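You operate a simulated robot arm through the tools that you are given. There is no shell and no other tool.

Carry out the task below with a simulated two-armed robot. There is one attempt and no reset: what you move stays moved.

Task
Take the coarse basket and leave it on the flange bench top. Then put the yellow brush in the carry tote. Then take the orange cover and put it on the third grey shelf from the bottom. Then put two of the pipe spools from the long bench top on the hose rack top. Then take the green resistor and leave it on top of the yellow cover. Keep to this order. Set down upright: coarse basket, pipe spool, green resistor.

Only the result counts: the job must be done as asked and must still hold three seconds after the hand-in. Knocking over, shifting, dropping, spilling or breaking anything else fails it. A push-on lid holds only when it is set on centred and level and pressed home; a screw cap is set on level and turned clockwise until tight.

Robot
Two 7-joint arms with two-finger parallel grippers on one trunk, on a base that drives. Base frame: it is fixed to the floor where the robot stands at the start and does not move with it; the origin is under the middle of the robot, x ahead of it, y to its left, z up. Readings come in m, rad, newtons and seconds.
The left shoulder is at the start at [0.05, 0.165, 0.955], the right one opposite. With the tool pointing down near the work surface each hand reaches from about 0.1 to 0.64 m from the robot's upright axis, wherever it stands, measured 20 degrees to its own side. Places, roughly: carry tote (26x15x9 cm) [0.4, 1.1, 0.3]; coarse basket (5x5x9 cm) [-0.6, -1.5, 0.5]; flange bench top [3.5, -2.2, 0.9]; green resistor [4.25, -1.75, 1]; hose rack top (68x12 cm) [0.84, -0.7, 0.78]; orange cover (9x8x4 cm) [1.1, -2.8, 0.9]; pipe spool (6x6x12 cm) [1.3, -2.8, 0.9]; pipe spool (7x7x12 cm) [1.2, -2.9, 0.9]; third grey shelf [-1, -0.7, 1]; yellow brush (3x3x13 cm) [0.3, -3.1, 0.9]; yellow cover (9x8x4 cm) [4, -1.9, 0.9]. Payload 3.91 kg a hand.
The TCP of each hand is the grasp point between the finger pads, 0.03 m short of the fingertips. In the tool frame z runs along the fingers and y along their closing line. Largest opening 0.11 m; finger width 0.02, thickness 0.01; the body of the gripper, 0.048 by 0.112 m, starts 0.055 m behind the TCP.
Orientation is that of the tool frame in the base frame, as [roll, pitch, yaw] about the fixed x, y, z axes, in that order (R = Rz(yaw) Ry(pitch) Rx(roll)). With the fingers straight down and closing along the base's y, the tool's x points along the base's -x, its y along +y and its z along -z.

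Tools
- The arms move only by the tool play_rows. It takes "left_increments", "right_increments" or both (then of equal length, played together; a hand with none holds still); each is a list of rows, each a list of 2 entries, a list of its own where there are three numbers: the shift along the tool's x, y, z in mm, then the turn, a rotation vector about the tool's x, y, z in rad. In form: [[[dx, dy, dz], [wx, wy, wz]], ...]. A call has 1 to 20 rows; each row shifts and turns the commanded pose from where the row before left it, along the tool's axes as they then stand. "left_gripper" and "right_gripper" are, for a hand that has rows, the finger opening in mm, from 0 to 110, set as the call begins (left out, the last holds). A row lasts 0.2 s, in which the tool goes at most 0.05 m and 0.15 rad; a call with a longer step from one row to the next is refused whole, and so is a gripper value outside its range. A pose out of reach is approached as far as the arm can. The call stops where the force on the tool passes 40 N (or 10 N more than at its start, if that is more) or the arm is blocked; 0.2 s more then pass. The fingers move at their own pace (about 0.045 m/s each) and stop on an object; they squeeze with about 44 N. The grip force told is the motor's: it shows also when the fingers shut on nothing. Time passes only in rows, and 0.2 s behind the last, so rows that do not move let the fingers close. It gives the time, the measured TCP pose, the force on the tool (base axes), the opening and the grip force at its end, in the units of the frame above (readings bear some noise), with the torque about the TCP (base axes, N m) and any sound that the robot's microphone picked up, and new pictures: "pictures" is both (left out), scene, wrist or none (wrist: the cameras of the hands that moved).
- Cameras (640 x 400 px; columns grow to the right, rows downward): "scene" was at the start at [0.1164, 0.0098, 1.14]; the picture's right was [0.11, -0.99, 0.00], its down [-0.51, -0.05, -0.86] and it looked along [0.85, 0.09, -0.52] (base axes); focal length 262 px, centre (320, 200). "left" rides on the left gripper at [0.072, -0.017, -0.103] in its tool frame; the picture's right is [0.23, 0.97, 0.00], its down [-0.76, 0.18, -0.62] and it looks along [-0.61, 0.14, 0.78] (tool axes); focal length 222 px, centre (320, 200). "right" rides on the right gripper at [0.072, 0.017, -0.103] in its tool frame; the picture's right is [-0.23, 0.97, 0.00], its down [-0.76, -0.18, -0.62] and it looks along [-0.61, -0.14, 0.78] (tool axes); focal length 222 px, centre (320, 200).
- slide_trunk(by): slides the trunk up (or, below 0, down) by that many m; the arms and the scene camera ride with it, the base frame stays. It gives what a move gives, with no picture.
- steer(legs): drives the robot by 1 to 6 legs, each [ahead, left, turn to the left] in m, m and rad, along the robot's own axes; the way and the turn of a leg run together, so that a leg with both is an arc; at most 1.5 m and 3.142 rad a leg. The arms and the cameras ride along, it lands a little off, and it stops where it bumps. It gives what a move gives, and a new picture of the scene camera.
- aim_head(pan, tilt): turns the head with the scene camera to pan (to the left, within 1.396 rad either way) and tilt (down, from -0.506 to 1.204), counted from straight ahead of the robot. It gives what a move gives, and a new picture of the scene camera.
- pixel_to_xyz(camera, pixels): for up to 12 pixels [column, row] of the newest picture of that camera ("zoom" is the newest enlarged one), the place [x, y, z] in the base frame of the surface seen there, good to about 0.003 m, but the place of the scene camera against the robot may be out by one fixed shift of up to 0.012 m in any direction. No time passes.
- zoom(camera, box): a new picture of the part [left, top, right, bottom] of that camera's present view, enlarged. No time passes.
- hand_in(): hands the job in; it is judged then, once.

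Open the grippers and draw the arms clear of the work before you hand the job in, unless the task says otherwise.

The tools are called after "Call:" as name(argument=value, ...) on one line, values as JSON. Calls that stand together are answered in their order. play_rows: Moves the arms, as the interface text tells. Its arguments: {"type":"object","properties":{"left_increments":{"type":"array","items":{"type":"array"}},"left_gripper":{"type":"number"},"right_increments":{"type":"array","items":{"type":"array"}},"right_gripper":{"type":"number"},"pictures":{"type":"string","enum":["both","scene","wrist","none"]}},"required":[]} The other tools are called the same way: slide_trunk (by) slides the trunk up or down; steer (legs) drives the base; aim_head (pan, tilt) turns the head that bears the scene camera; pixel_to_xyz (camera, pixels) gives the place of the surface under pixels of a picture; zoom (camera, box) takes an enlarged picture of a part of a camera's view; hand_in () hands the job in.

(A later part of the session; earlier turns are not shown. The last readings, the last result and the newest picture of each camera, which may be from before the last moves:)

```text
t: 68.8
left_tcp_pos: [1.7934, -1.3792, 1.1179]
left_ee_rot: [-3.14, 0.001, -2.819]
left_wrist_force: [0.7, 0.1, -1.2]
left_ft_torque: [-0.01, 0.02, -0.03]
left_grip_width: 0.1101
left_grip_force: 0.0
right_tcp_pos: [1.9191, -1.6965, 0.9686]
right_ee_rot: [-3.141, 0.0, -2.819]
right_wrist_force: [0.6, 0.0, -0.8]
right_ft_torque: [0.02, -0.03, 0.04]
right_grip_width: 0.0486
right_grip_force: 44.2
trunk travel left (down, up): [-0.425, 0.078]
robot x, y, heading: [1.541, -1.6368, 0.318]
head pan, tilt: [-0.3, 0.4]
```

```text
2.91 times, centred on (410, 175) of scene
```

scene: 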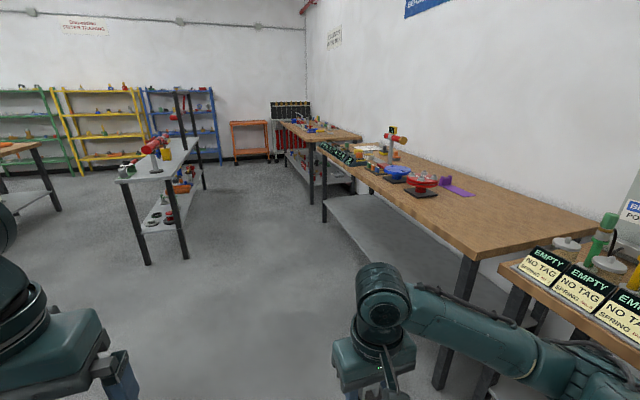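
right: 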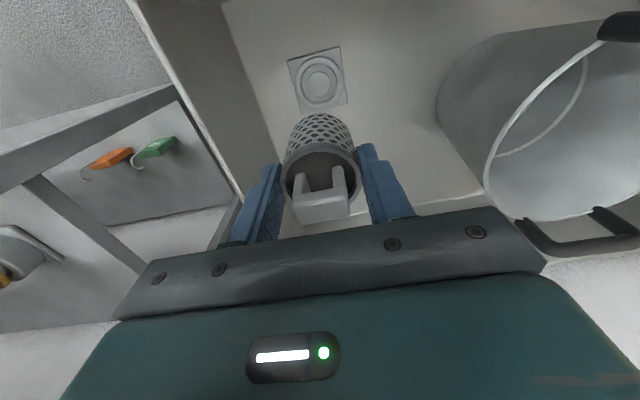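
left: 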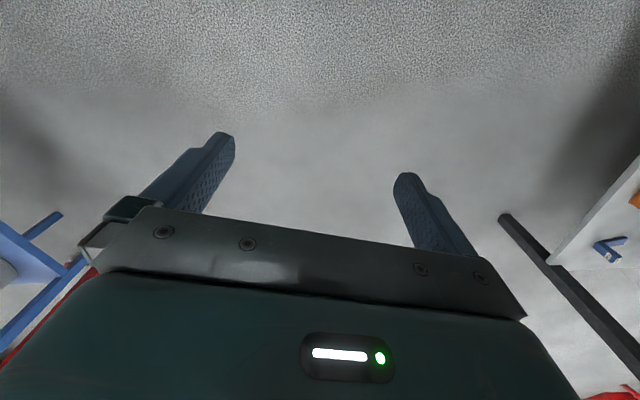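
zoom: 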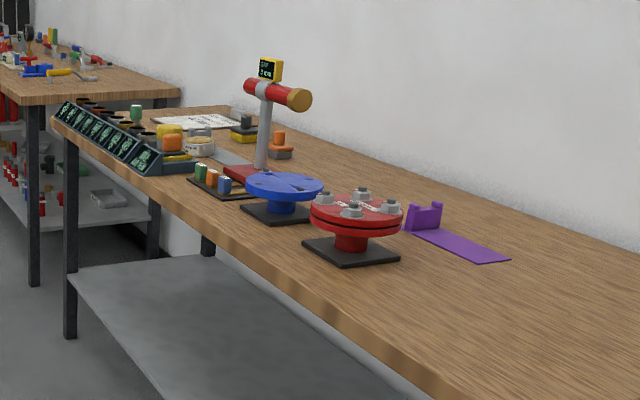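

The spot around (2.73,-2.36) on the flange bench is free. I drive 1.1 m on, turn to face the bench and approach.

Call:
steer(legs=[[1.1, 0, 0], [0, 0, -1.571], [0.38, 0, 0]])

Call:
aim_head(pan=-0.15, tilt=0.8)

```text
t: 80.3
left_tcp_pos: [2.9639, -1.9058, 1.1189]
left_ee_rot: [3.141, 0.0, 1.878]
left_wrist_force: [-0.1, -0.1, 0.9]
left_ft_torque: [-0.02, -0.01, 0.01]
left_grip_width: 0.1099
left_grip_force: 0.0
right_tcp_pos: [2.6451, -2.0263, 0.9677]
right_ee_rot: [-3.141, -0.002, 1.878]
right_wrist_force: [-0.1, -0.8, -1.9]
right_ft_torque: [0.02, -0.03, 0.01]
right_grip_width: 0.0485
right_grip_force: 44.1
trunk travel left (down, up): [-0.425, 0.078]
robot x, y, heading: [2.7103, -1.6526, -1.259]
head pan, tilt: [-0.3, 0.4]
```

scene: 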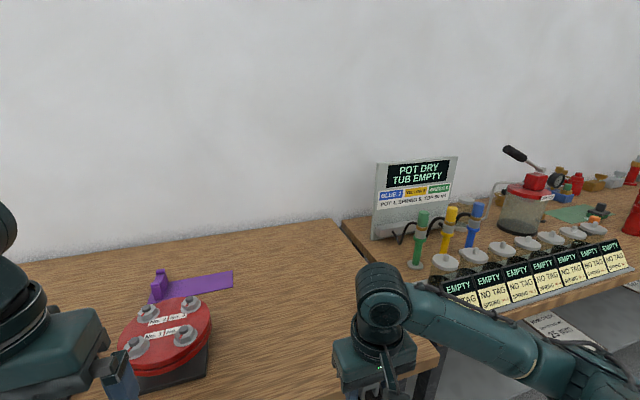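

```text
t: 81.2
left_tcp_pos: [2.9641, -1.9047, 1.1183]
left_ee_rot: [-3.14, -0.001, 1.877]
left_wrist_force: [-0.7, -0.1, -0.5]
left_ft_torque: [-0.02, -0.03, -0.01]
left_grip_width: 0.11
left_grip_force: 0.1
right_tcp_pos: [2.645, -2.0264, 0.9673]
right_ee_rot: [-3.14, 0.001, 1.882]
right_wrist_force: [0.1, 0.3, -0.7]
right_ft_torque: [0.01, -0.02, 0.03]
right_grip_width: 0.0487
right_grip_force: 43.9
trunk travel left (down, up): [-0.425, 0.078]
robot x, y, heading: [2.7123, -1.6478, -1.262]
head pan, tilt: [-0.15, 0.799]
```

scene: 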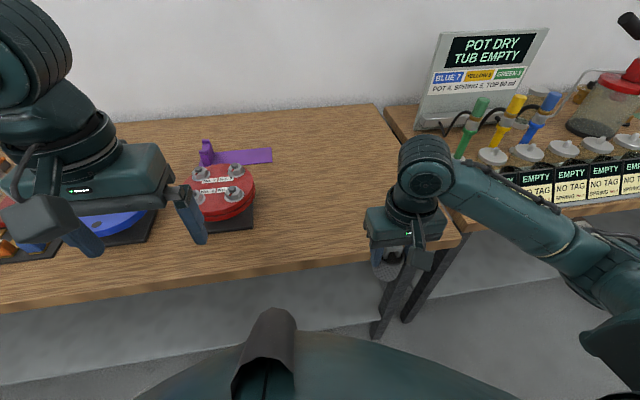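

The clear spot is about pixel [330,190]. I measure the surface around it and drive 0.1 m closer.

Call:
pixel_to_xyz(camera="scene", pixels=[[330, 190], [330, 250], [300, 220], [255, 225], [400, 180], [350, 150], [235, 185], [300, 273]])

Call:
steer(legs=[[0.1, 0, 0]])

```text
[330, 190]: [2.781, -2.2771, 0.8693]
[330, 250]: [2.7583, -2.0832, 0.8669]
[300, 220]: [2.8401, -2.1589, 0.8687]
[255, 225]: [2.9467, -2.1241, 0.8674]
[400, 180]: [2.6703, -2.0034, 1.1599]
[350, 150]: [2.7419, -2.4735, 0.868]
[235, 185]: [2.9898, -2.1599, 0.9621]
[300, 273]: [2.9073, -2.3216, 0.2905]
```

```text
t: 82.3
left_tcp_pos: [2.9935, -2.0006, 1.1175]
left_ee_rot: [-3.141, -0.001, 1.876]
left_wrist_force: [0.3, 0.6, -0.8]
left_ft_torque: [0.02, -0.02, -0.01]
left_grip_width: 0.1101
left_grip_force: 0.1
right_tcp_pos: [2.6746, -2.1225, 0.968]
right_ee_rot: [-3.141, -0.001, 1.881]
right_wrist_force: [0.4, -0.2, -1.4]
right_ft_torque: [0.04, 0.01, -0.02]
right_grip_width: 0.0486
right_grip_force: 44.2
trunk travel left (down, up): [-0.425, 0.078]
robot x, y, heading: [2.7408, -1.7452, -1.26]
head pan, tilt: [-0.15, 0.799]
```

scene: 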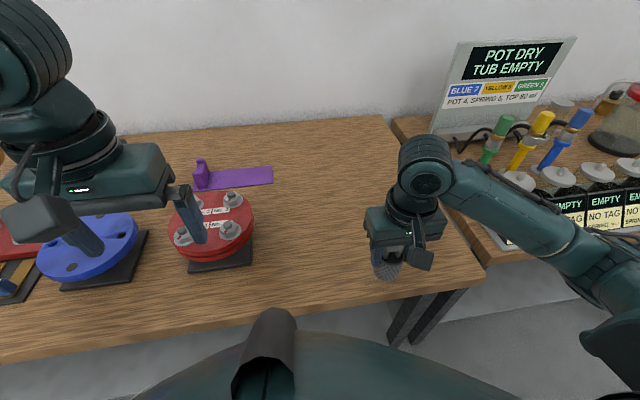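

The bench is at z≈0.868 and the basket's bottom is about 0.90. I move the hand 0.2 m ahead over the spot.

Call:
play_rows(right_increments=[[[-40, 0, 0], [0, 0, 0]], [[-40, 0, 0], [0, 0, 0]], [[-40, 0, 0], [0, 0, 0]], [[-40, 0, 0], [0, 0, 0]], [[-35, 0, 0], [0, 0, 0]], [[0, 0, 0], [0, 0, 0]]])

```text
t: 83.7
left_tcp_pos: [2.9943, -2.001, 1.1181]
left_ee_rot: [3.141, 0.0, 1.877]
left_wrist_force: [-0.2, -0.5, 0.0]
left_ft_torque: [-0.06, 0.04, 0.01]
left_grip_width: 0.1101
left_grip_force: 0.1
right_tcp_pos: [2.7338, -2.3078, 0.9687]
right_ee_rot: [-3.141, 0.001, 1.879]
right_wrist_force: [-1.2, 0.1, -1.1]
right_ft_torque: [0.0, 0.01, -0.01]
right_grip_width: 0.0485
right_grip_force: 44.1
trunk travel left (down, up): [-0.425, 0.078]
robot x, y, heading: [2.7396, -1.7443, -1.262]
head pan, tilt: [-0.15, 0.799]
```

scene: 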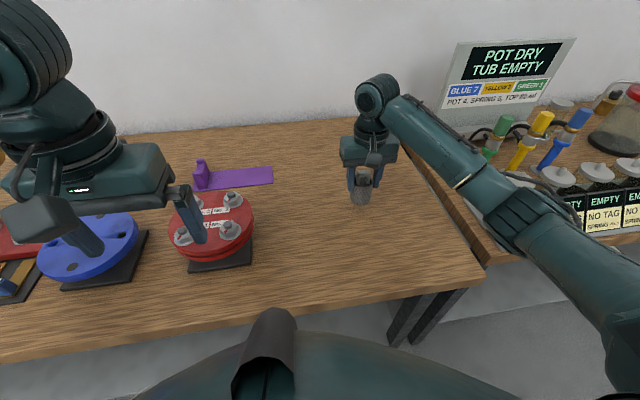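
right: 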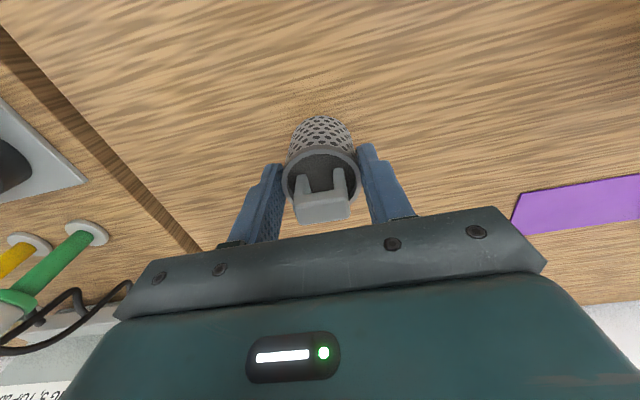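

I measure the bench under the basket with the wrist camera before lowering.

Call:
pixel_to_xyz(camera="right", pixels=[[320, 80], [250, 130], [400, 110], [322, 118], [322, 200]])

Call:
play_rows(right_increments=[[[0, 0, 8], [0, 0, 0]], [[0, 0, 8], [0, 0, 0]], [[0, 0, 4], [0, 0, 0]], [[0, 0, 3], [0, 0, 0]], [[0, 0, 2], [0, 0, 0]], [[0, 0, 0], [0, 0, 0]]], pictures="wrist")

```text
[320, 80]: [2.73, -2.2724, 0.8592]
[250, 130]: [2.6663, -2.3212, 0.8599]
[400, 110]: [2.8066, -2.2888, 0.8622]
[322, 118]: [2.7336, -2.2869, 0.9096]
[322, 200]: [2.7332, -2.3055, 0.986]
```

```text
t: 85.1
left_tcp_pos: [2.9942, -2.0003, 1.1177]
left_ee_rot: [3.141, 0.001, 1.879]
left_wrist_force: [-0.2, -0.1, -0.4]
left_ft_torque: [0.04, 0.01, -0.01]
left_grip_width: 0.11
left_grip_force: 0.0
right_tcp_pos: [2.7338, -2.3077, 0.9425]
right_ee_rot: [-3.142, 0.0, 1.88]
right_wrist_force: [0.0, 0.1, -0.7]
right_ft_torque: [-0.02, 0.0, 0.03]
right_grip_width: 0.0483
right_grip_force: 43.7
trunk travel left (down, up): [-0.425, 0.078]
robot x, y, heading: [2.7387, -1.7441, -1.261]
head pan, tilt: [-0.15, 0.799]
```

right: 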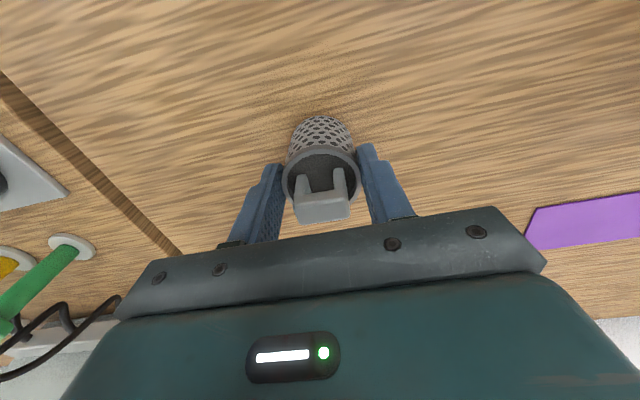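

The wrist camera puts the bench at z≈0.860, so about 15 mm remain. I lower in small steps.

Call:
play_rows(right_increments=[[[0, 0, 4], [0, 0, 0]], [[0, 0, 4], [0, 0, 0]], [[0, 0, 3], [0, 0, 0]], [[0, 0, 1.5], [0, 0, 0]], [[0, 0, 0], [0, 0, 0]]], pictures="none")

Call:
play_rows(right_increments=[[[0, 0, 1], [0, 0, 0]], [[0, 0, 1], [0, 0, 0]], [[0, 0, 0], [0, 0, 0]]], pictures="wrist")

```text
t: 86.3
left_tcp_pos: [2.9946, -1.9999, 1.1175]
left_ee_rot: [3.141, 0.001, 1.878]
left_wrist_force: [-1.1, 0.3, 1.0]
left_ft_torque: [0.01, 0.0, 0.01]
left_grip_width: 0.11
left_grip_force: 0.1
right_tcp_pos: [2.7346, -2.3069, 0.9303]
right_ee_rot: [3.141, 0.001, 1.879]
right_wrist_force: [-0.3, -0.7, -0.5]
right_ft_torque: [-0.04, 0.0, 0.01]
right_grip_width: 0.0486
right_grip_force: 44.3
trunk travel left (down, up): [-0.425, 0.078]
robot x, y, heading: [2.7457, -1.7425, -1.262]
head pan, tilt: [-0.15, 0.799]
```

```text
t: 87.1
left_tcp_pos: [2.9948, -1.9986, 1.1181]
left_ee_rot: [-3.141, 0.002, 1.878]
left_wrist_force: [0.5, 0.6, -0.5]
left_ft_torque: [0.02, 0.01, -0.03]
left_grip_width: 0.1101
left_grip_force: 0.0
right_tcp_pos: [2.7345, -2.307, 0.9294]
right_ee_rot: [3.142, 0.004, 1.879]
right_wrist_force: [-0.1, -2.0, 10.4]
right_ft_torque: [0.03, 0.06, 0.02]
right_grip_width: 0.0484
right_grip_force: 44.0
trunk travel left (down, up): [-0.425, 0.078]
robot x, y, heading: [2.7378, -1.7421, -1.26]
head pan, tilt: [-0.15, 0.799]
```

right: 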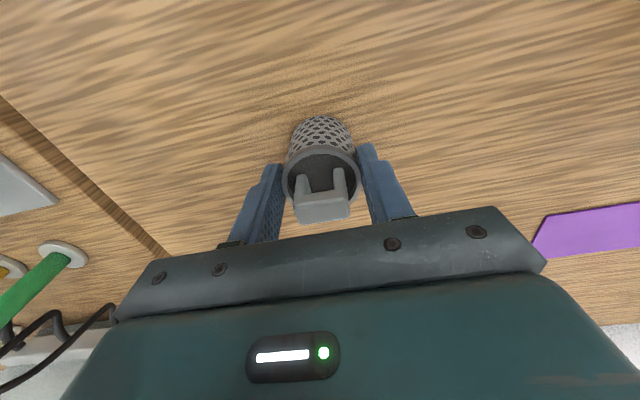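

Contact: 10 N upward at TCP z 0.929. I open the fingers to release and then rise straight up.

Call:
play_rows(right_increments=[[[0, 0, 0], [0, 0, 0]], [[0, 0, 0], [0, 0, 0]], [[0, 0, 0], [0, 0, 0]]], right_gripper=85, pictures="none")

Call:
play_rows(right_increments=[[[0, 0, -20], [0, 0, 0]], [[0, 0, -30], [0, 0, 0]], [[0, 0, -40], [0, 0, 0]], [[0, 0, -40], [0, 0, 0]], [[0, 0, -40], [0, 0, 0]], [[0, 0, 0], [0, 0, 0]]])

```text
t: 87.9
left_tcp_pos: [2.9935, -2.0002, 1.1168]
left_ee_rot: [3.141, 0.0, 1.878]
left_wrist_force: [-0.6, 0.0, -0.2]
left_ft_torque: [-0.01, -0.02, -0.03]
left_grip_width: 0.1101
left_grip_force: 0.1
right_tcp_pos: [2.7341, -2.3063, 0.9292]
right_ee_rot: [3.141, 0.0, 1.88]
right_wrist_force: [-0.9, 0.5, 0.9]
right_ft_torque: [0.0, -0.03, 0.01]
right_grip_width: 0.0849
right_grip_force: 0.0
trunk travel left (down, up): [-0.425, 0.078]
robot x, y, heading: [2.7425, -1.7414, -1.261]
head pan, tilt: [-0.15, 0.799]
```

```text
t: 89.3
left_tcp_pos: [2.9938, -1.9999, 1.1172]
left_ee_rot: [3.141, 0.0, 1.878]
left_wrist_force: [0.5, -0.8, -0.7]
left_ft_torque: [-0.01, 0.01, 0.0]
left_grip_width: 0.11
left_grip_force: 0.1
right_tcp_pos: [2.7338, -2.3073, 1.0991]
right_ee_rot: [3.141, 0.0, 1.881]
right_wrist_force: [-0.4, 0.0, 0.3]
right_ft_torque: [-0.01, 0.02, -0.01]
right_grip_width: 0.0848
right_grip_force: 0.1
trunk travel left (down, up): [-0.425, 0.078]
robot x, y, heading: [2.7379, -1.743, -1.258]
head pan, tilt: [-0.15, 0.799]
```

scene: 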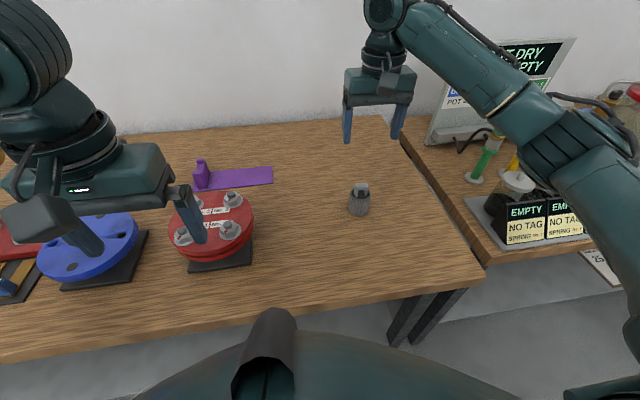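
right: 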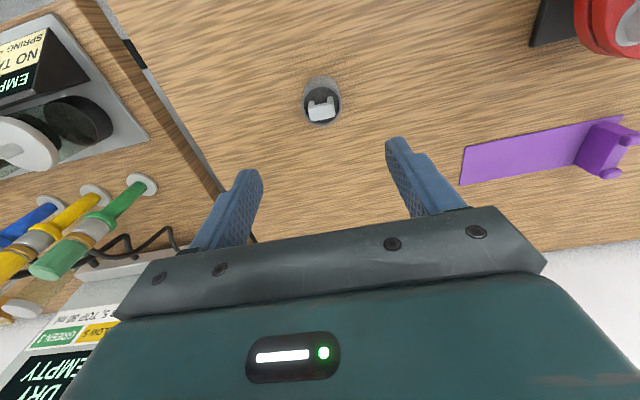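

The basket stands upright at [359,200]. I pull the right hand back, back off, and strafe right along the aisle toward the brush end of the long bench.

Call:
play_rows(right_increments=[[[45, 0, 0], [0, 0, 0]], [[45, 0, 0], [0, 0, 0]], [[45, 0, 0], [0, 0, 0]], [[45, 0, 0], [0, 0, 0]], [[30, 0, 0], [0, 0, 0]]], pictures="none")

Call:
steer(legs=[[-0.45, 0, 0], [0, -1.3, 0]])

Call:
aim_head(pan=-0.1, tilt=0.6)

```text
t: 90.5
left_tcp_pos: [2.9937, -1.9996, 1.1182]
left_ee_rot: [3.141, -0.001, 1.878]
left_wrist_force: [-0.1, -0.3, 0.9]
left_ft_torque: [-0.01, -0.01, -0.02]
left_grip_width: 0.11
left_grip_force: 0.0
right_tcp_pos: [2.6704, -2.1076, 1.0998]
right_ee_rot: [-3.142, 0.001, 1.877]
right_wrist_force: [-0.1, 0.0, 0.4]
right_ft_torque: [0.06, 0.01, 0.03]
right_grip_width: 0.0847
right_grip_force: 0.1
trunk travel left (down, up): [-0.425, 0.078]
robot x, y, heading: [2.7405, -1.7422, -1.259]
head pan, tilt: [-0.15, 0.799]
```

```text
t: 104.5
left_tcp_pos: [1.6129, -1.9636, 1.1182]
left_ee_rot: [3.141, 0.0, 1.877]
left_wrist_force: [-0.2, -0.4, 1.1]
left_ft_torque: [-0.01, -0.03, -0.01]
left_grip_width: 0.1101
left_grip_force: 0.0
right_tcp_pos: [1.29, -2.069, 1.0988]
right_ee_rot: [3.141, 0.0, 1.879]
right_wrist_force: [0.0, 0.5, -0.1]
right_ft_torque: [0.0, 0.0, -0.04]
right_grip_width: 0.085
right_grip_force: 0.0
trunk travel left (down, up): [-0.425, 0.078]
robot x, y, heading: [1.3545, -1.7057, -1.266]
head pan, tilt: [-0.15, 0.799]
```

scene: 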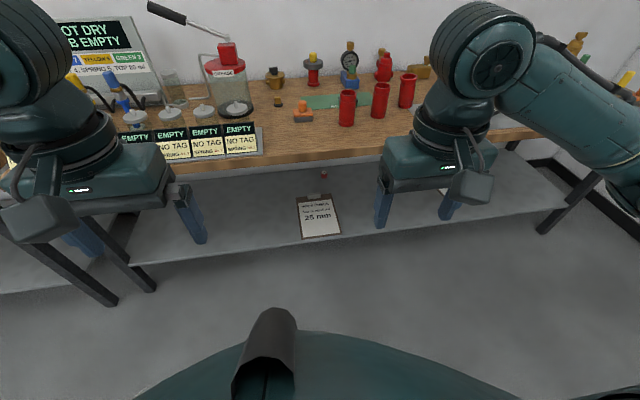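

```text
t: 105.2
left_tcp_pos: [1.6128, -1.9619, 1.1176]
left_ee_rot: [3.141, 0.001, 1.876]
left_wrist_force: [0.1, 0.1, -0.3]
left_ft_torque: [0.0, 0.01, -0.02]
left_grip_width: 0.1101
left_grip_force: 0.1
right_tcp_pos: [1.2893, -2.0704, 1.0986]
right_ee_rot: [-3.14, 0.001, 1.878]
right_wrist_force: [0.1, -0.2, -0.7]
right_ft_torque: [0.01, 0.03, 0.0]
right_grip_width: 0.0851
right_grip_force: 0.1
trunk travel left (down, up): [-0.425, 0.078]
robot x, y, heading: [1.3603, -1.7058, -1.261]
head pan, tilt: [-0.099, 0.6]
```

scene: 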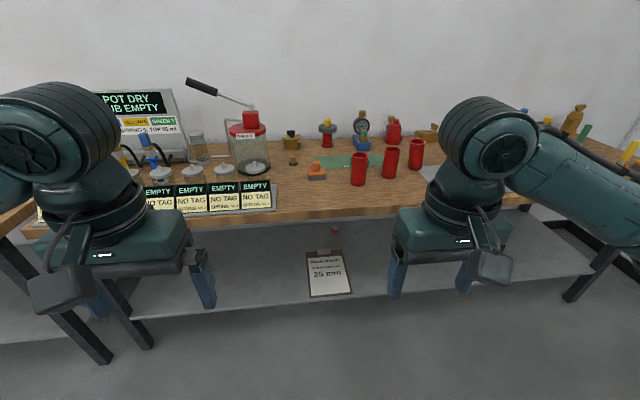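

A clipboard at [328,275] on the lower shelf has text; I zoom in to read it, then continue toward the brush.

Call:
zoom(camera="scene", box=[290, 220, 370, 305])

Call:
steer(legs=[[0, -1.2, 0]])

Call:
aim_head(pan=-0.1, tilt=0.6)

```text
4.71 times, centred on (330, 262) of scene
```

zoom: 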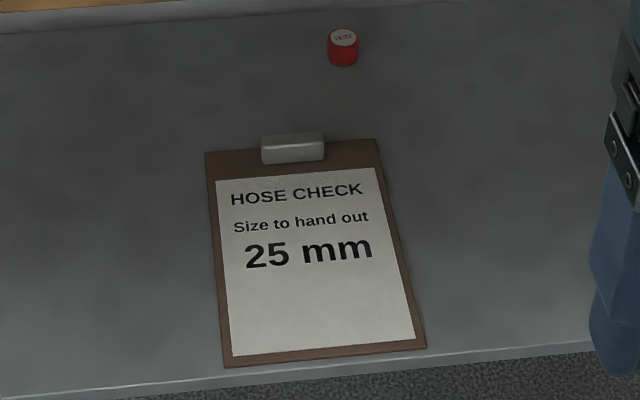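

```text
t: 116.2
left_tcp_pos: [0.4527, -2.3314, 1.1187]
left_ee_rot: [-3.141, -0.001, 1.876]
left_wrist_force: [0.2, 0.1, -0.4]
left_ft_torque: [0.01, -0.02, -0.01]
left_grip_width: 0.1097
left_grip_force: 0.2
right_tcp_pos: [0.1306, -2.4387, 1.0992]
right_ee_rot: [-3.141, -0.001, 1.881]
right_wrist_force: [0.6, -0.6, 0.0]
right_ft_torque: [-0.01, -0.01, -0.01]
right_grip_width: 0.0851
right_grip_force: 0.0
trunk travel left (down, up): [-0.425, 0.078]
robot x, y, heading: [0.2021, -2.0718, -1.262]
head pan, tilt: [-0.099, 0.6]
```

scene: 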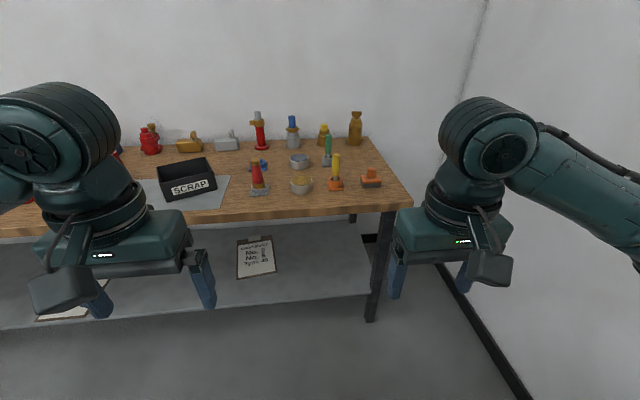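

```text
t: 116.8
left_tcp_pos: [0.4539, -2.3304, 1.1182]
left_ee_rot: [-3.141, 0.0, 1.877]
left_wrist_force: [-0.3, 0.3, -0.6]
left_ft_torque: [0.0, 0.02, 0.03]
left_grip_width: 0.1102
left_grip_force: 0.1
right_tcp_pos: [0.13, -2.4382, 1.0994]
right_ee_rot: [3.141, 0.001, 1.881]
right_wrist_force: [0.1, 0.0, -1.3]
right_ft_torque: [-0.03, 0.03, -0.04]
right_grip_width: 0.085
right_grip_force: 0.0
trunk travel left (down, up): [-0.425, 0.078]
robot x, y, heading: [0.1986, -2.0726, -1.262]
head pan, tilt: [-0.099, 0.6]
```

scene: 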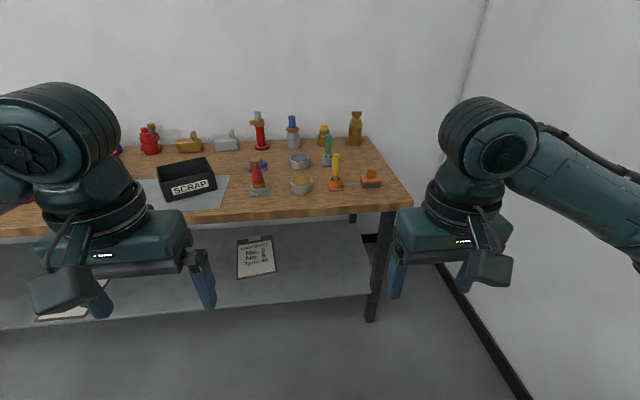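

I zoom on the bench items to identify the yellow brush.

Call:
zoom(camera="scene", box=[230, 100, 400, 205])

Call:
pixel_to_xyz(camera="scene", pixels=[[336, 160], [336, 172], [336, 185], [328, 150], [371, 177], [302, 185], [390, 200], [322, 135], [299, 160], [260, 180]])

```text
3.76 times, centred on (315, 152) of scene
```

zoom: 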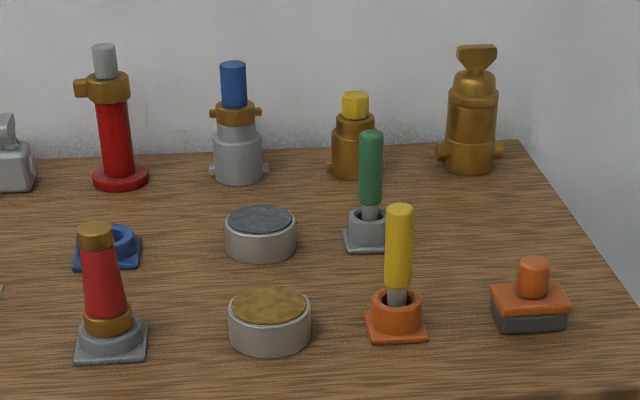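

```text
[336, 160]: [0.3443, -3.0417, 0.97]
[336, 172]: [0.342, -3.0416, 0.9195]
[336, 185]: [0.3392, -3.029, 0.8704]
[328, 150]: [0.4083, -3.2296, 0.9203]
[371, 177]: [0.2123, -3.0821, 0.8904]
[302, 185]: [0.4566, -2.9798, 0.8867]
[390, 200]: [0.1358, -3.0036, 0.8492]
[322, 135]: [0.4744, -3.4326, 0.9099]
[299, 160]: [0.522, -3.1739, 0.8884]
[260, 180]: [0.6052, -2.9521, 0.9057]
```

The yellow brush stands handle-up in an orange holder at about (0.344,-3.042), handle top z≈0.99. I drive 0.4 m ahead, with both hands high.

Call:
steer(legs=[[0.42, 0, 0]])

Call:
aim_head(pan=-0.2, tilt=0.8)

```text
t: 119.3
left_tcp_pos: [0.5796, -2.7276, 1.1191]
left_ee_rot: [-3.141, 0.0, 1.878]
left_wrist_force: [0.0, 0.7, 0.5]
left_ft_torque: [0.02, -0.01, -0.02]
left_grip_width: 0.1099
left_grip_force: 0.0
right_tcp_pos: [0.2566, -2.8346, 1.0981]
right_ee_rot: [3.141, 0.001, 1.881]
right_wrist_force: [0.3, 0.3, 0.7]
right_ft_torque: [-0.01, -0.01, 0.01]
right_grip_width: 0.0851
right_grip_force: 0.0
trunk travel left (down, up): [-0.425, 0.078]
robot x, y, heading: [0.3269, -2.47, -1.266]
head pan, tilt: [-0.099, 0.6]
```

scene: 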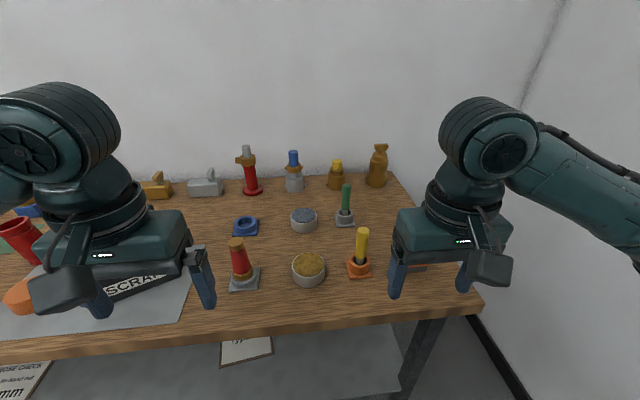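

```text
t: 120.0
left_tcp_pos: [0.5808, -2.7271, 1.1175]
left_ee_rot: [-3.14, 0.0, 1.878]
left_wrist_force: [-0.5, 0.4, -0.2]
left_ft_torque: [-0.01, 0.02, 0.02]
left_grip_width: 0.11
left_grip_force: 0.1
right_tcp_pos: [0.2565, -2.8333, 1.0992]
right_ee_rot: [3.141, 0.0, 1.88]
right_wrist_force: [-0.3, -0.1, 0.8]
right_ft_torque: [-0.04, 0.02, 0.01]
right_grip_width: 0.0853
right_grip_force: 0.1
trunk travel left (down, up): [-0.425, 0.078]
robot x, y, heading: [0.3256, -2.4719, -1.261]
head pan, tilt: [-0.201, 0.799]
```

scene: 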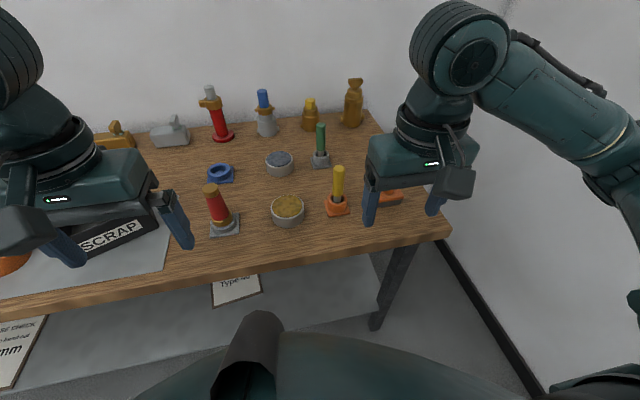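

I measure the brush handle at [338,172]–[338,195] from here.

Call:
pixel_to_xyz(camera="scene", pixels=[[338, 169], [338, 180], [338, 192], [337, 203], [345, 209], [320, 130], [375, 215]])

Call:
zoom(camera="scene", box=[300, 150, 380, 230])

```text
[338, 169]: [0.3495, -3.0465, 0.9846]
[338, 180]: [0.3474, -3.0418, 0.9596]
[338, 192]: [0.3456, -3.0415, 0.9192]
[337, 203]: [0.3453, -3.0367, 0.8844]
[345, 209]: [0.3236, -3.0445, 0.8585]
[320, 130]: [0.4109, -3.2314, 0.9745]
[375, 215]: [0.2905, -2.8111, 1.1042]
```

```text
5.00 times, centred on (340, 190) of scene
```

zoom: 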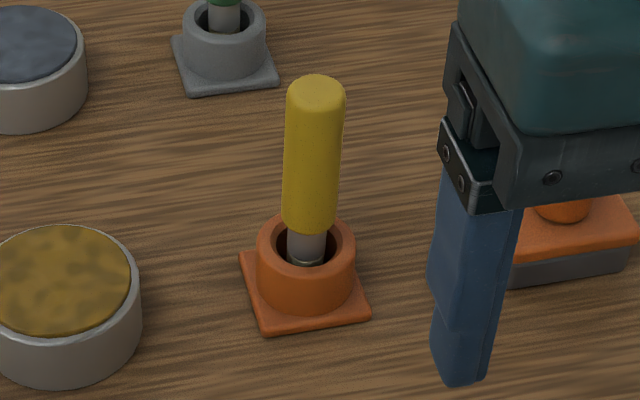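

The brush axis is about (0.350,-3.050). I bring the right hand above it, then check with the wrist camera.

Call:
play_rows(right_increments=[[[-39, 3.9, 0], [0, 0, 0]], [[-39, 3.9, 0], [0, 0, 0]], [[-39, 3.9, 0], [0, 0, 0]], [[-39, 3.9, 0], [0, 0, 0]], [[-39, 3.9, 0], [0, 0, 0]], [[-39, 3.9, 0], [0, 0, 0]], [[0, 0, 0], [0, 0, 0]]], right_gripper=70)

```text
t: 121.7
left_tcp_pos: [0.5792, -2.7264, 1.118]
left_ee_rot: [3.14, 0.0, 1.878]
left_wrist_force: [0.0, 0.7, -0.1]
left_ft_torque: [-0.03, 0.02, 0.0]
left_grip_width: 0.11
left_grip_force: 0.0
right_tcp_pos: [0.3479, -3.0505, 1.1003]
right_ee_rot: [3.141, 0.003, 1.88]
right_wrist_force: [-0.1, -0.1, -0.5]
right_ft_torque: [0.0, 0.01, 0.01]
right_grip_width: 0.0697
right_grip_force: 0.1
trunk travel left (down, up): [-0.425, 0.078]
robot x, y, heading: [0.3258, -2.4722, -1.259]
head pan, tilt: [-0.201, 0.799]
```

scene: 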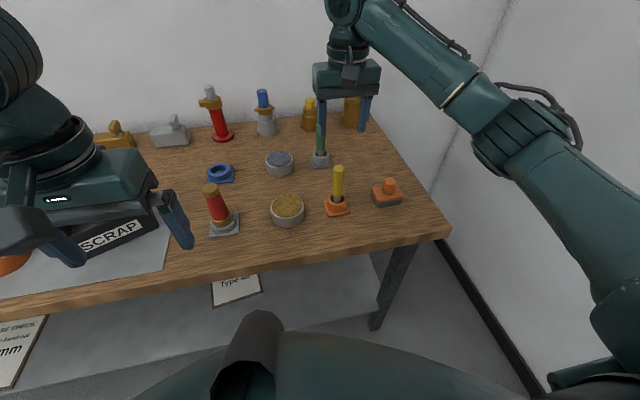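
right: 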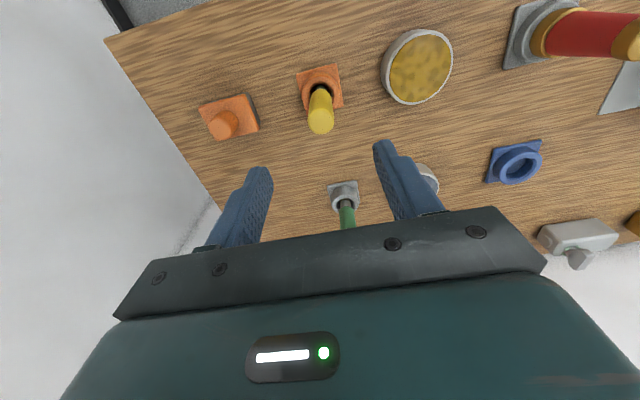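

The handle top shows at [321,125] against the predicted axis point (320,122): aligned. I descend to TCP z≈0.963 and close.

Call:
play_rows(right_increments=[[[0, 0, 35], [0, 0, 0]], [[0, 0, 35], [0, 0, 0]], [[0, 0, 35], [0, 0, 0]], [[0, 0, 30], [0, 0, 0]], [[0, 0, 0], [0, 0, 0]]], pictures="wrist")

```text
t: 122.8
left_tcp_pos: [0.5792, -2.7266, 1.1182]
left_ee_rot: [-3.141, 0.001, 1.879]
left_wrist_force: [-0.2, -0.6, 0.4]
left_ft_torque: [-0.04, -0.01, -0.02]
left_grip_width: 0.11
left_grip_force: 0.0
right_tcp_pos: [0.3495, -3.0491, 0.9635]
right_ee_rot: [-3.141, 0.001, 1.88]
right_wrist_force: [0.3, -0.1, -0.4]
right_ft_torque: [-0.02, -0.01, 0.02]
right_grip_width: 0.07
right_grip_force: 0.0
trunk travel left (down, up): [-0.425, 0.078]
robot x, y, heading: [0.3264, -2.4744, -1.259]
head pan, tilt: [-0.201, 0.799]
```

right: 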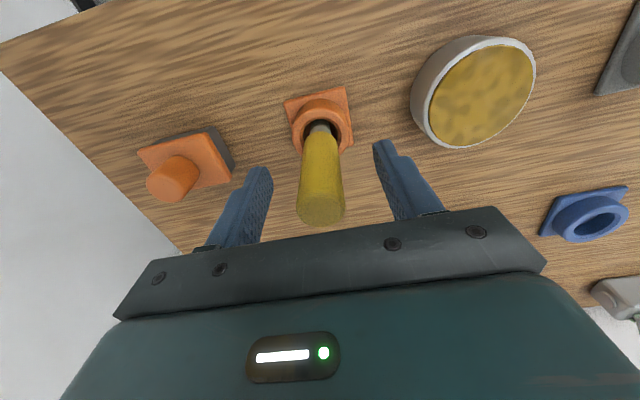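

The handle is between the fingers. I close the gripper.

Call:
play_rows(right_increments=[[[0, 0, 0], [0, 0, 0]], [[0, 0, 0], [0, 0, 0]], [[0, 0, 0], [0, 0, 0]], [[0, 0, 0], [0, 0, 0]], [[0, 0, 0], [0, 0, 0]]], right_gripper=0, pictures="none")

Call:
play_rows(right_increments=[[[0, 0, -10], [0, 0, 0]], [[0, 0, -15], [0, 0, 0]], [[0, 0, -25], [0, 0, 0]], [[0, 0, -40], [0, 0, 0]], [[0, 0, -40], [0, 0, 0]], [[0, 0, -30], [0, 0, 0]], [[0, 0, 0], [0, 0, 0]]])

```text
t: 124.0
left_tcp_pos: [0.5804, -2.7268, 1.1174]
left_ee_rot: [3.141, 0.001, 1.877]
left_wrist_force: [-0.1, 0.9, -0.1]
left_ft_torque: [-0.03, 0.0, 0.0]
left_grip_width: 0.1101
left_grip_force: 0.0
right_tcp_pos: [0.3479, -3.0486, 0.9649]
right_ee_rot: [-3.141, 0.0, 1.88]
right_wrist_force: [-0.3, 0.3, -0.2]
right_ft_torque: [-0.02, -0.02, -0.01]
right_grip_width: 0.0267
right_grip_force: 44.3
trunk travel left (down, up): [-0.425, 0.078]
robot x, y, heading: [0.3241, -2.4699, -1.262]
head pan, tilt: [-0.201, 0.799]
```

```text
t: 125.7
left_tcp_pos: [0.5802, -2.7271, 1.1178]
left_ee_rot: [3.141, 0.0, 1.877]
left_wrist_force: [0.6, -0.2, -0.2]
left_ft_torque: [0.0, 0.0, 0.0]
left_grip_width: 0.1102
left_grip_force: 0.1
right_tcp_pos: [0.3501, -3.0496, 1.1243]
right_ee_rot: [-3.141, -0.002, 1.879]
right_wrist_force: [0.6, 1.0, -0.6]
right_ft_torque: [-0.01, 0.01, 0.0]
right_grip_width: 0.027
right_grip_force: 44.2
trunk travel left (down, up): [-0.425, 0.078]
robot x, y, heading: [0.3249, -2.4687, -1.265]
head pan, tilt: [-0.201, 0.799]
```

scene: 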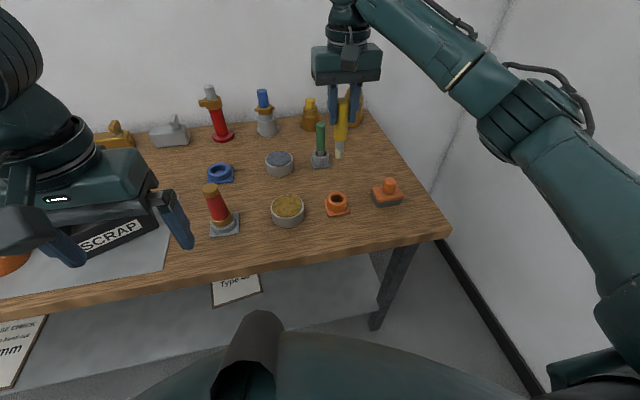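
right: 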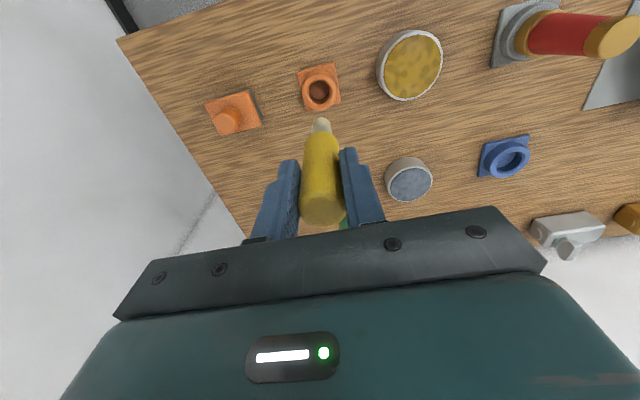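

The brush is out and its holder stayed at [320,88]. I pull the hand back and reverse through the gap between rack and sink to the start area, then turn around.

Call:
play_rows(right_increments=[[[45, 0, 0], [0, 0, 0]], [[45, 0, 0], [0, 0, 0]], [[45, 0, 0], [0, 0, 0]], [[45, 0, 0], [0, 0, 0]], [[45, 0, 0], [0, 0, 0]]], pictures="none")

Call:
steer(legs=[[-0.4, 0, 0.01], [0, 0.1, 0], [-0.9, 0, 0], [-0.9, 0, 0], [0, 0, 1.571], [0, 0, 1.571]])

Call:
aim_head(pan=-0.4, tilt=0.6)

```text
t: 126.8
left_tcp_pos: [0.5805, -2.7262, 1.1181]
left_ee_rot: [-3.14, 0.001, 1.879]
left_wrist_force: [0.5, 0.1, 0.1]
left_ft_torque: [-0.02, -0.02, 0.01]
left_grip_width: 0.1101
left_grip_force: 0.1
right_tcp_pos: [0.2808, -2.8347, 1.1237]
right_ee_rot: [3.141, -0.001, 1.882]
right_wrist_force: [0.6, 0.0, 0.2]
right_ft_torque: [0.01, -0.02, 0.01]
right_grip_width: 0.0268
right_grip_force: 43.6
trunk travel left (down, up): [-0.425, 0.078]
robot x, y, heading: [0.3248, -2.4712, -1.263]
head pan, tilt: [-0.201, 0.799]
```

```text
t: 146.7
left_tcp_pos: [-0.4966, -0.0884, 1.1186]
left_ee_rot: [-3.141, 0.0, -1.294]
left_wrist_force: [-1.1, 0.3, 0.2]
left_ft_torque: [0.04, 0.0, -0.02]
left_grip_width: 0.1101
left_grip_force: 0.1
right_tcp_pos: [-0.1959, 0.012, 1.1232]
right_ee_rot: [3.141, -0.001, -1.291]
right_wrist_force: [0.1, -0.5, -1.0]
right_ft_torque: [0.02, -0.01, -0.01]
right_grip_width: 0.0268
right_grip_force: 43.6
trunk travel left (down, up): [-0.425, 0.078]
robot x, y, heading: [-0.2493, -0.3506, 1.851]
head pan, tilt: [-0.201, 0.799]
```

scene: 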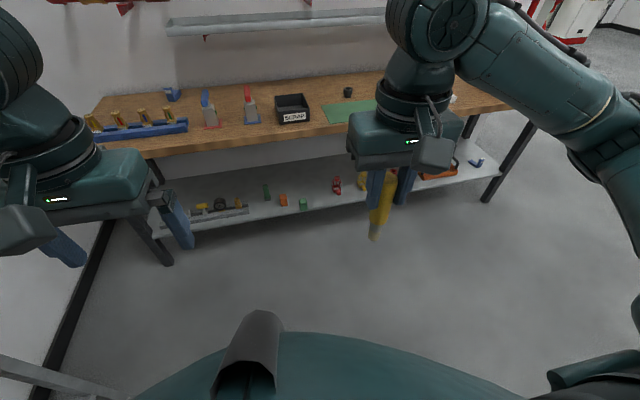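

```text
t: 147.4
left_tcp_pos: [-0.496, -0.0881, 1.1185]
left_ee_rot: [-3.141, 0.0, -1.293]
left_wrist_force: [0.3, -0.8, 0.0]
left_ft_torque: [-0.02, -0.01, 0.01]
left_grip_width: 0.1098
left_grip_force: 0.1
right_tcp_pos: [-0.1939, 0.0132, 1.1242]
right_ee_rot: [-3.14, 0.001, -1.292]
right_wrist_force: [-0.5, -0.5, 0.3]
right_ft_torque: [0.01, 0.0, -0.01]
right_grip_width: 0.0269
right_grip_force: 44.1
trunk travel left (down, up): [-0.425, 0.078]
robot x, y, heading: [-0.251, -0.3489, 1.85]
head pan, tilt: [-0.4, 0.6]
```

scene: 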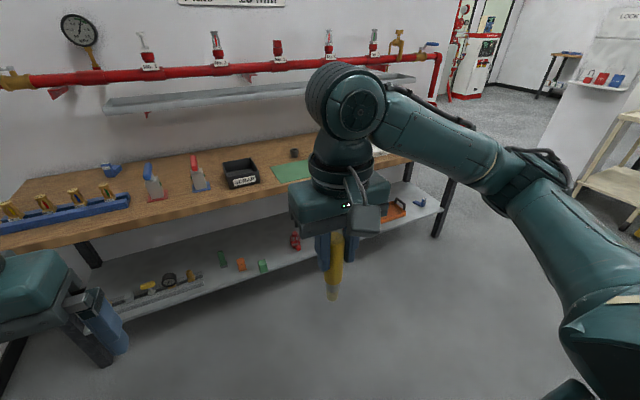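

The tote is behind the right hand near [400,210] on the lower shelf. I strafe right and look down at the shelf.

Call:
steer(legs=[[0, -0.65, 0.03]])

Call:
aim_head(pan=-0.6, tilt=0.75)

```text
t: 153.6
left_tcp_pos: [0.1147, 0.0921, 1.1193]
left_ee_rot: [-3.141, 0.001, -1.263]
left_wrist_force: [0.3, 0.4, 0.2]
left_ft_torque: [-0.01, 0.01, 0.0]
left_grip_width: 0.1101
left_grip_force: 0.0
right_tcp_pos: [0.4139, 0.1997, 1.1242]
right_ee_rot: [3.141, 0.0, -1.264]
right_wrist_force: [-0.1, 0.4, -1.1]
right_ft_torque: [-0.01, 0.02, -0.03]
right_grip_width: 0.0268
right_grip_force: 43.9
trunk travel left (down, up): [-0.425, 0.078]
robot x, y, heading: [0.3678, -0.1713, 1.881]
head pan, tilt: [-0.4, 0.6]
```

scene: 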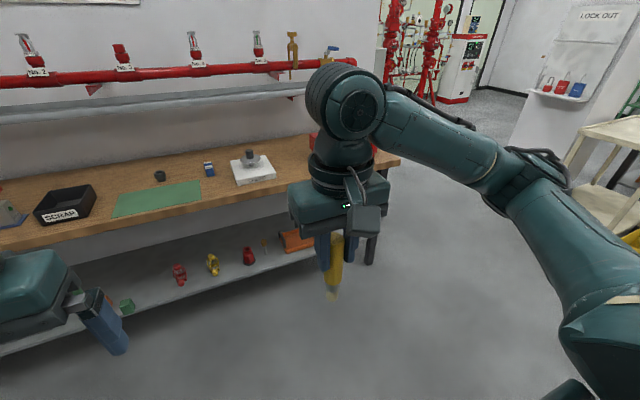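

```text
t: 154.3
left_tcp_pos: [0.1146, 0.0905, 1.1176]
left_ee_rot: [3.14, 0.001, -1.265]
left_wrist_force: [-0.8, -0.4, -0.1]
left_ft_torque: [-0.03, 0.0, 0.04]
left_grip_width: 0.11
left_grip_force: 0.0
right_tcp_pos: [0.4145, 0.2002, 1.1235]
right_ee_rot: [3.141, 0.001, -1.263]
right_wrist_force: [0.4, -0.6, -1.2]
right_ft_torque: [0.02, 0.0, 0.01]
right_grip_width: 0.0268
right_grip_force: 44.0
trunk travel left (down, up): [-0.425, 0.078]
robot x, y, heading: [0.367, -0.1642, 1.881]
head pan, tilt: [-0.6, 0.75]
```

scene: 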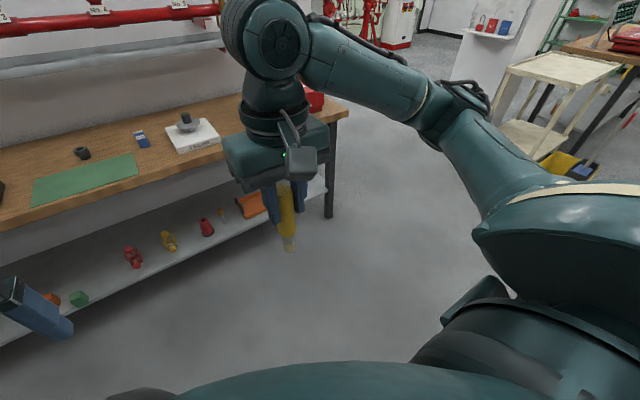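

I measure the bench and lower shelf front edges from here.

Call:
pixel_to_xyz(camera="scene", pixels=[[150, 182], [345, 112], [60, 205], [251, 206], [265, 212], [150, 260], [325, 185], [329, 215], [207, 227], [320, 100], [240, 205]])

Call:
zoom(camera="scene", box=[100, 150, 360, 310])

```text
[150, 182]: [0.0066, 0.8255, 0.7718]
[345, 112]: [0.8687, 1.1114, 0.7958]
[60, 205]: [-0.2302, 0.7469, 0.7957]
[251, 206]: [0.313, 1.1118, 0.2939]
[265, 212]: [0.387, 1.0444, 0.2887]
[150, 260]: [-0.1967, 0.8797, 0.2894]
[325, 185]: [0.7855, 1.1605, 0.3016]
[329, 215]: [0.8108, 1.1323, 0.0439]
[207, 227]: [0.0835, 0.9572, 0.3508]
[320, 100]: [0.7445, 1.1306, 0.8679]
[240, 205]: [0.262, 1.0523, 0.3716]
```

```text
2.46 times, centred on (230, 230) of scene
```

zoom: 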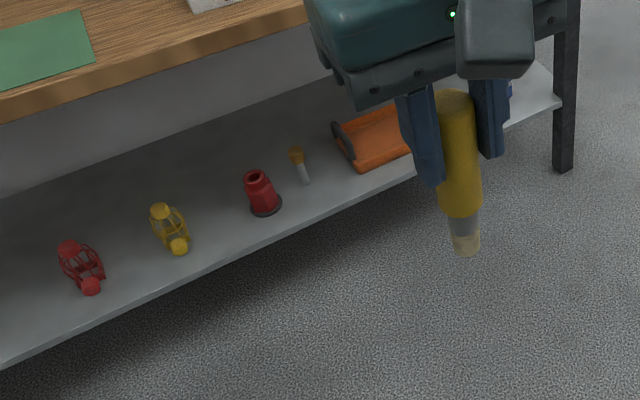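

The tote (orange, with a dark end handle) is around (0.4,1.1) on the lower shelf at z≈0.29; the bench top overhangs its front. I move right so that it isn't hidden by the arm, and lower the trunk for a better look.

Call:
steer(legs=[[0, -0.25, 0]])

Call:
slide_trunk(by=-0.38)

Call:
aim_head(pan=-0.1, tilt=0.55)

```text
t: 157.1
left_tcp_pos: [0.3539, 0.1677, 1.1188]
left_ee_rot: [-3.141, -0.001, -1.265]
left_wrist_force: [-1.0, 0.2, -0.4]
left_ft_torque: [0.0, 0.0, -0.02]
left_grip_width: 0.1099
left_grip_force: 0.1
right_tcp_pos: [0.6533, 0.2758, 1.1239]
right_ee_rot: [-3.141, 0.0, -1.263]
right_wrist_force: [0.0, 1.5, -0.9]
right_ft_torque: [0.01, 0.0, -0.01]
right_grip_width: 0.0271
right_grip_force: 44.0
trunk travel left (down, up): [-0.425, 0.078]
robot x, y, heading: [0.6081, -0.0896, 1.874]
head pan, tilt: [-0.6, 0.75]
```

scene: 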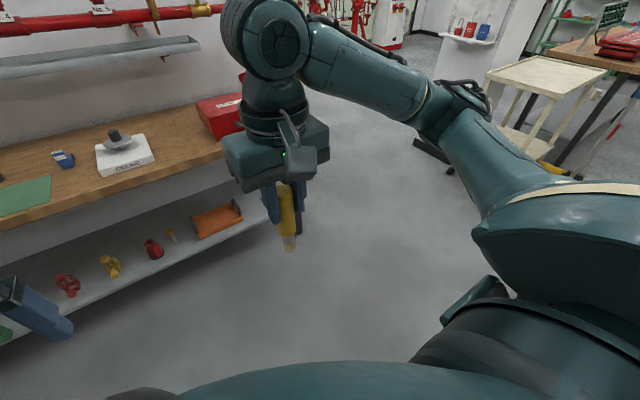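

```text
t: 160.8
left_tcp_pos: [0.3544, 0.167, 0.7375]
left_ee_rot: [3.141, 0.001, -1.266]
left_wrist_force: [-0.3, -0.1, -0.3]
left_ft_torque: [0.02, -0.01, 0.01]
left_grip_width: 0.11
left_grip_force: 0.0
right_tcp_pos: [0.6538, 0.2762, 0.7428]
right_ee_rot: [3.141, -0.001, -1.262]
right_wrist_force: [1.0, 0.5, -0.7]
right_ft_torque: [0.0, 0.01, -0.04]
right_grip_width: 0.0269
right_grip_force: 44.8
trunk travel left (down, up): [-0.045, 0.458]
robot x, y, heading: [0.6104, -0.0893, 1.873]
head pan, tilt: [-0.6, 0.75]
```

```text
t: 161.7
left_tcp_pos: [0.3541, 0.1674, 0.7386]
left_ee_rot: [-3.14, 0.001, -1.266]
left_wrist_force: [0.7, -0.1, 0.4]
left_ft_torque: [0.01, 0.01, 0.0]
left_grip_width: 0.1099
left_grip_force: 0.0
right_tcp_pos: [0.6536, 0.2759, 0.7439]
right_ee_rot: [3.139, 0.001, -1.264]
right_wrist_force: [0.2, -0.1, -0.5]
right_ft_torque: [0.03, -0.01, 0.04]
right_grip_width: 0.0269
right_grip_force: 43.7
trunk travel left (down, up): [-0.045, 0.458]
robot x, y, heading: [0.6095, -0.0874, 1.878]
head pan, tilt: [-0.099, 0.55]
```

scene: 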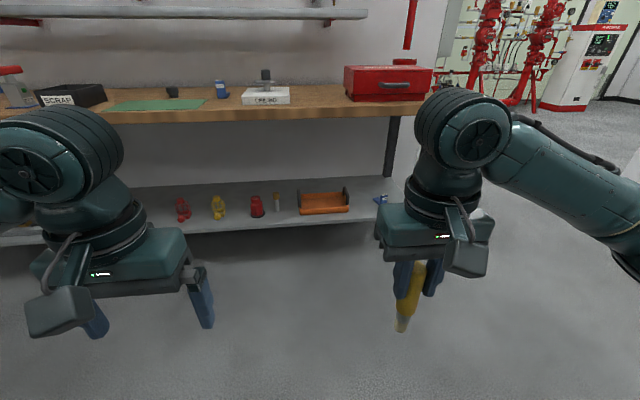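

The orange tote is now visible at [323,203]. I zoom and measure it.

Call:
zoom(camera="scene", box=[240, 160, 400, 250])

Call:
pixel_to_xyz(camera="scene", pixels=[[302, 212], [346, 209], [323, 210], [325, 198], [323, 193], [300, 192], [347, 190], [277, 207], [380, 202], [330, 222], [257, 213], [250, 115]])

```text
4.00 times, centred on (320, 205) of scene
```

zoom: 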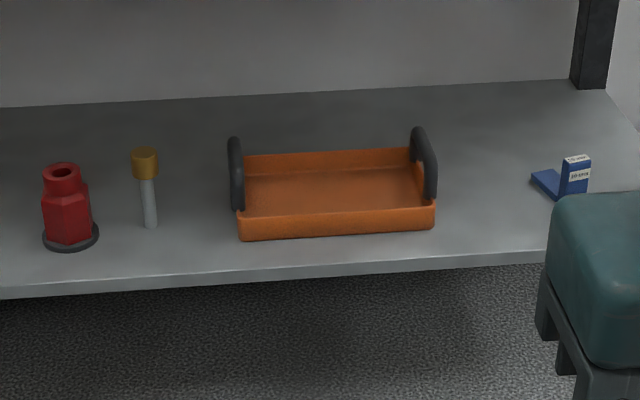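

```text
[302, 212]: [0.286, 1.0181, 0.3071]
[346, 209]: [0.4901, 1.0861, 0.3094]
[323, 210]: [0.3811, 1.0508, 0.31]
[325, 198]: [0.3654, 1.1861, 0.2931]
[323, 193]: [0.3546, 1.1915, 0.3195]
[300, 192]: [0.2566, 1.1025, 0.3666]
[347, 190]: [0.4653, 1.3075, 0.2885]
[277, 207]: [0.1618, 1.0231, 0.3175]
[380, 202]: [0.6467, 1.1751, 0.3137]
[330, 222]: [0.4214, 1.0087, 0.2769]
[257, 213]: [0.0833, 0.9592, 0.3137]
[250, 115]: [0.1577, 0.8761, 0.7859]
```

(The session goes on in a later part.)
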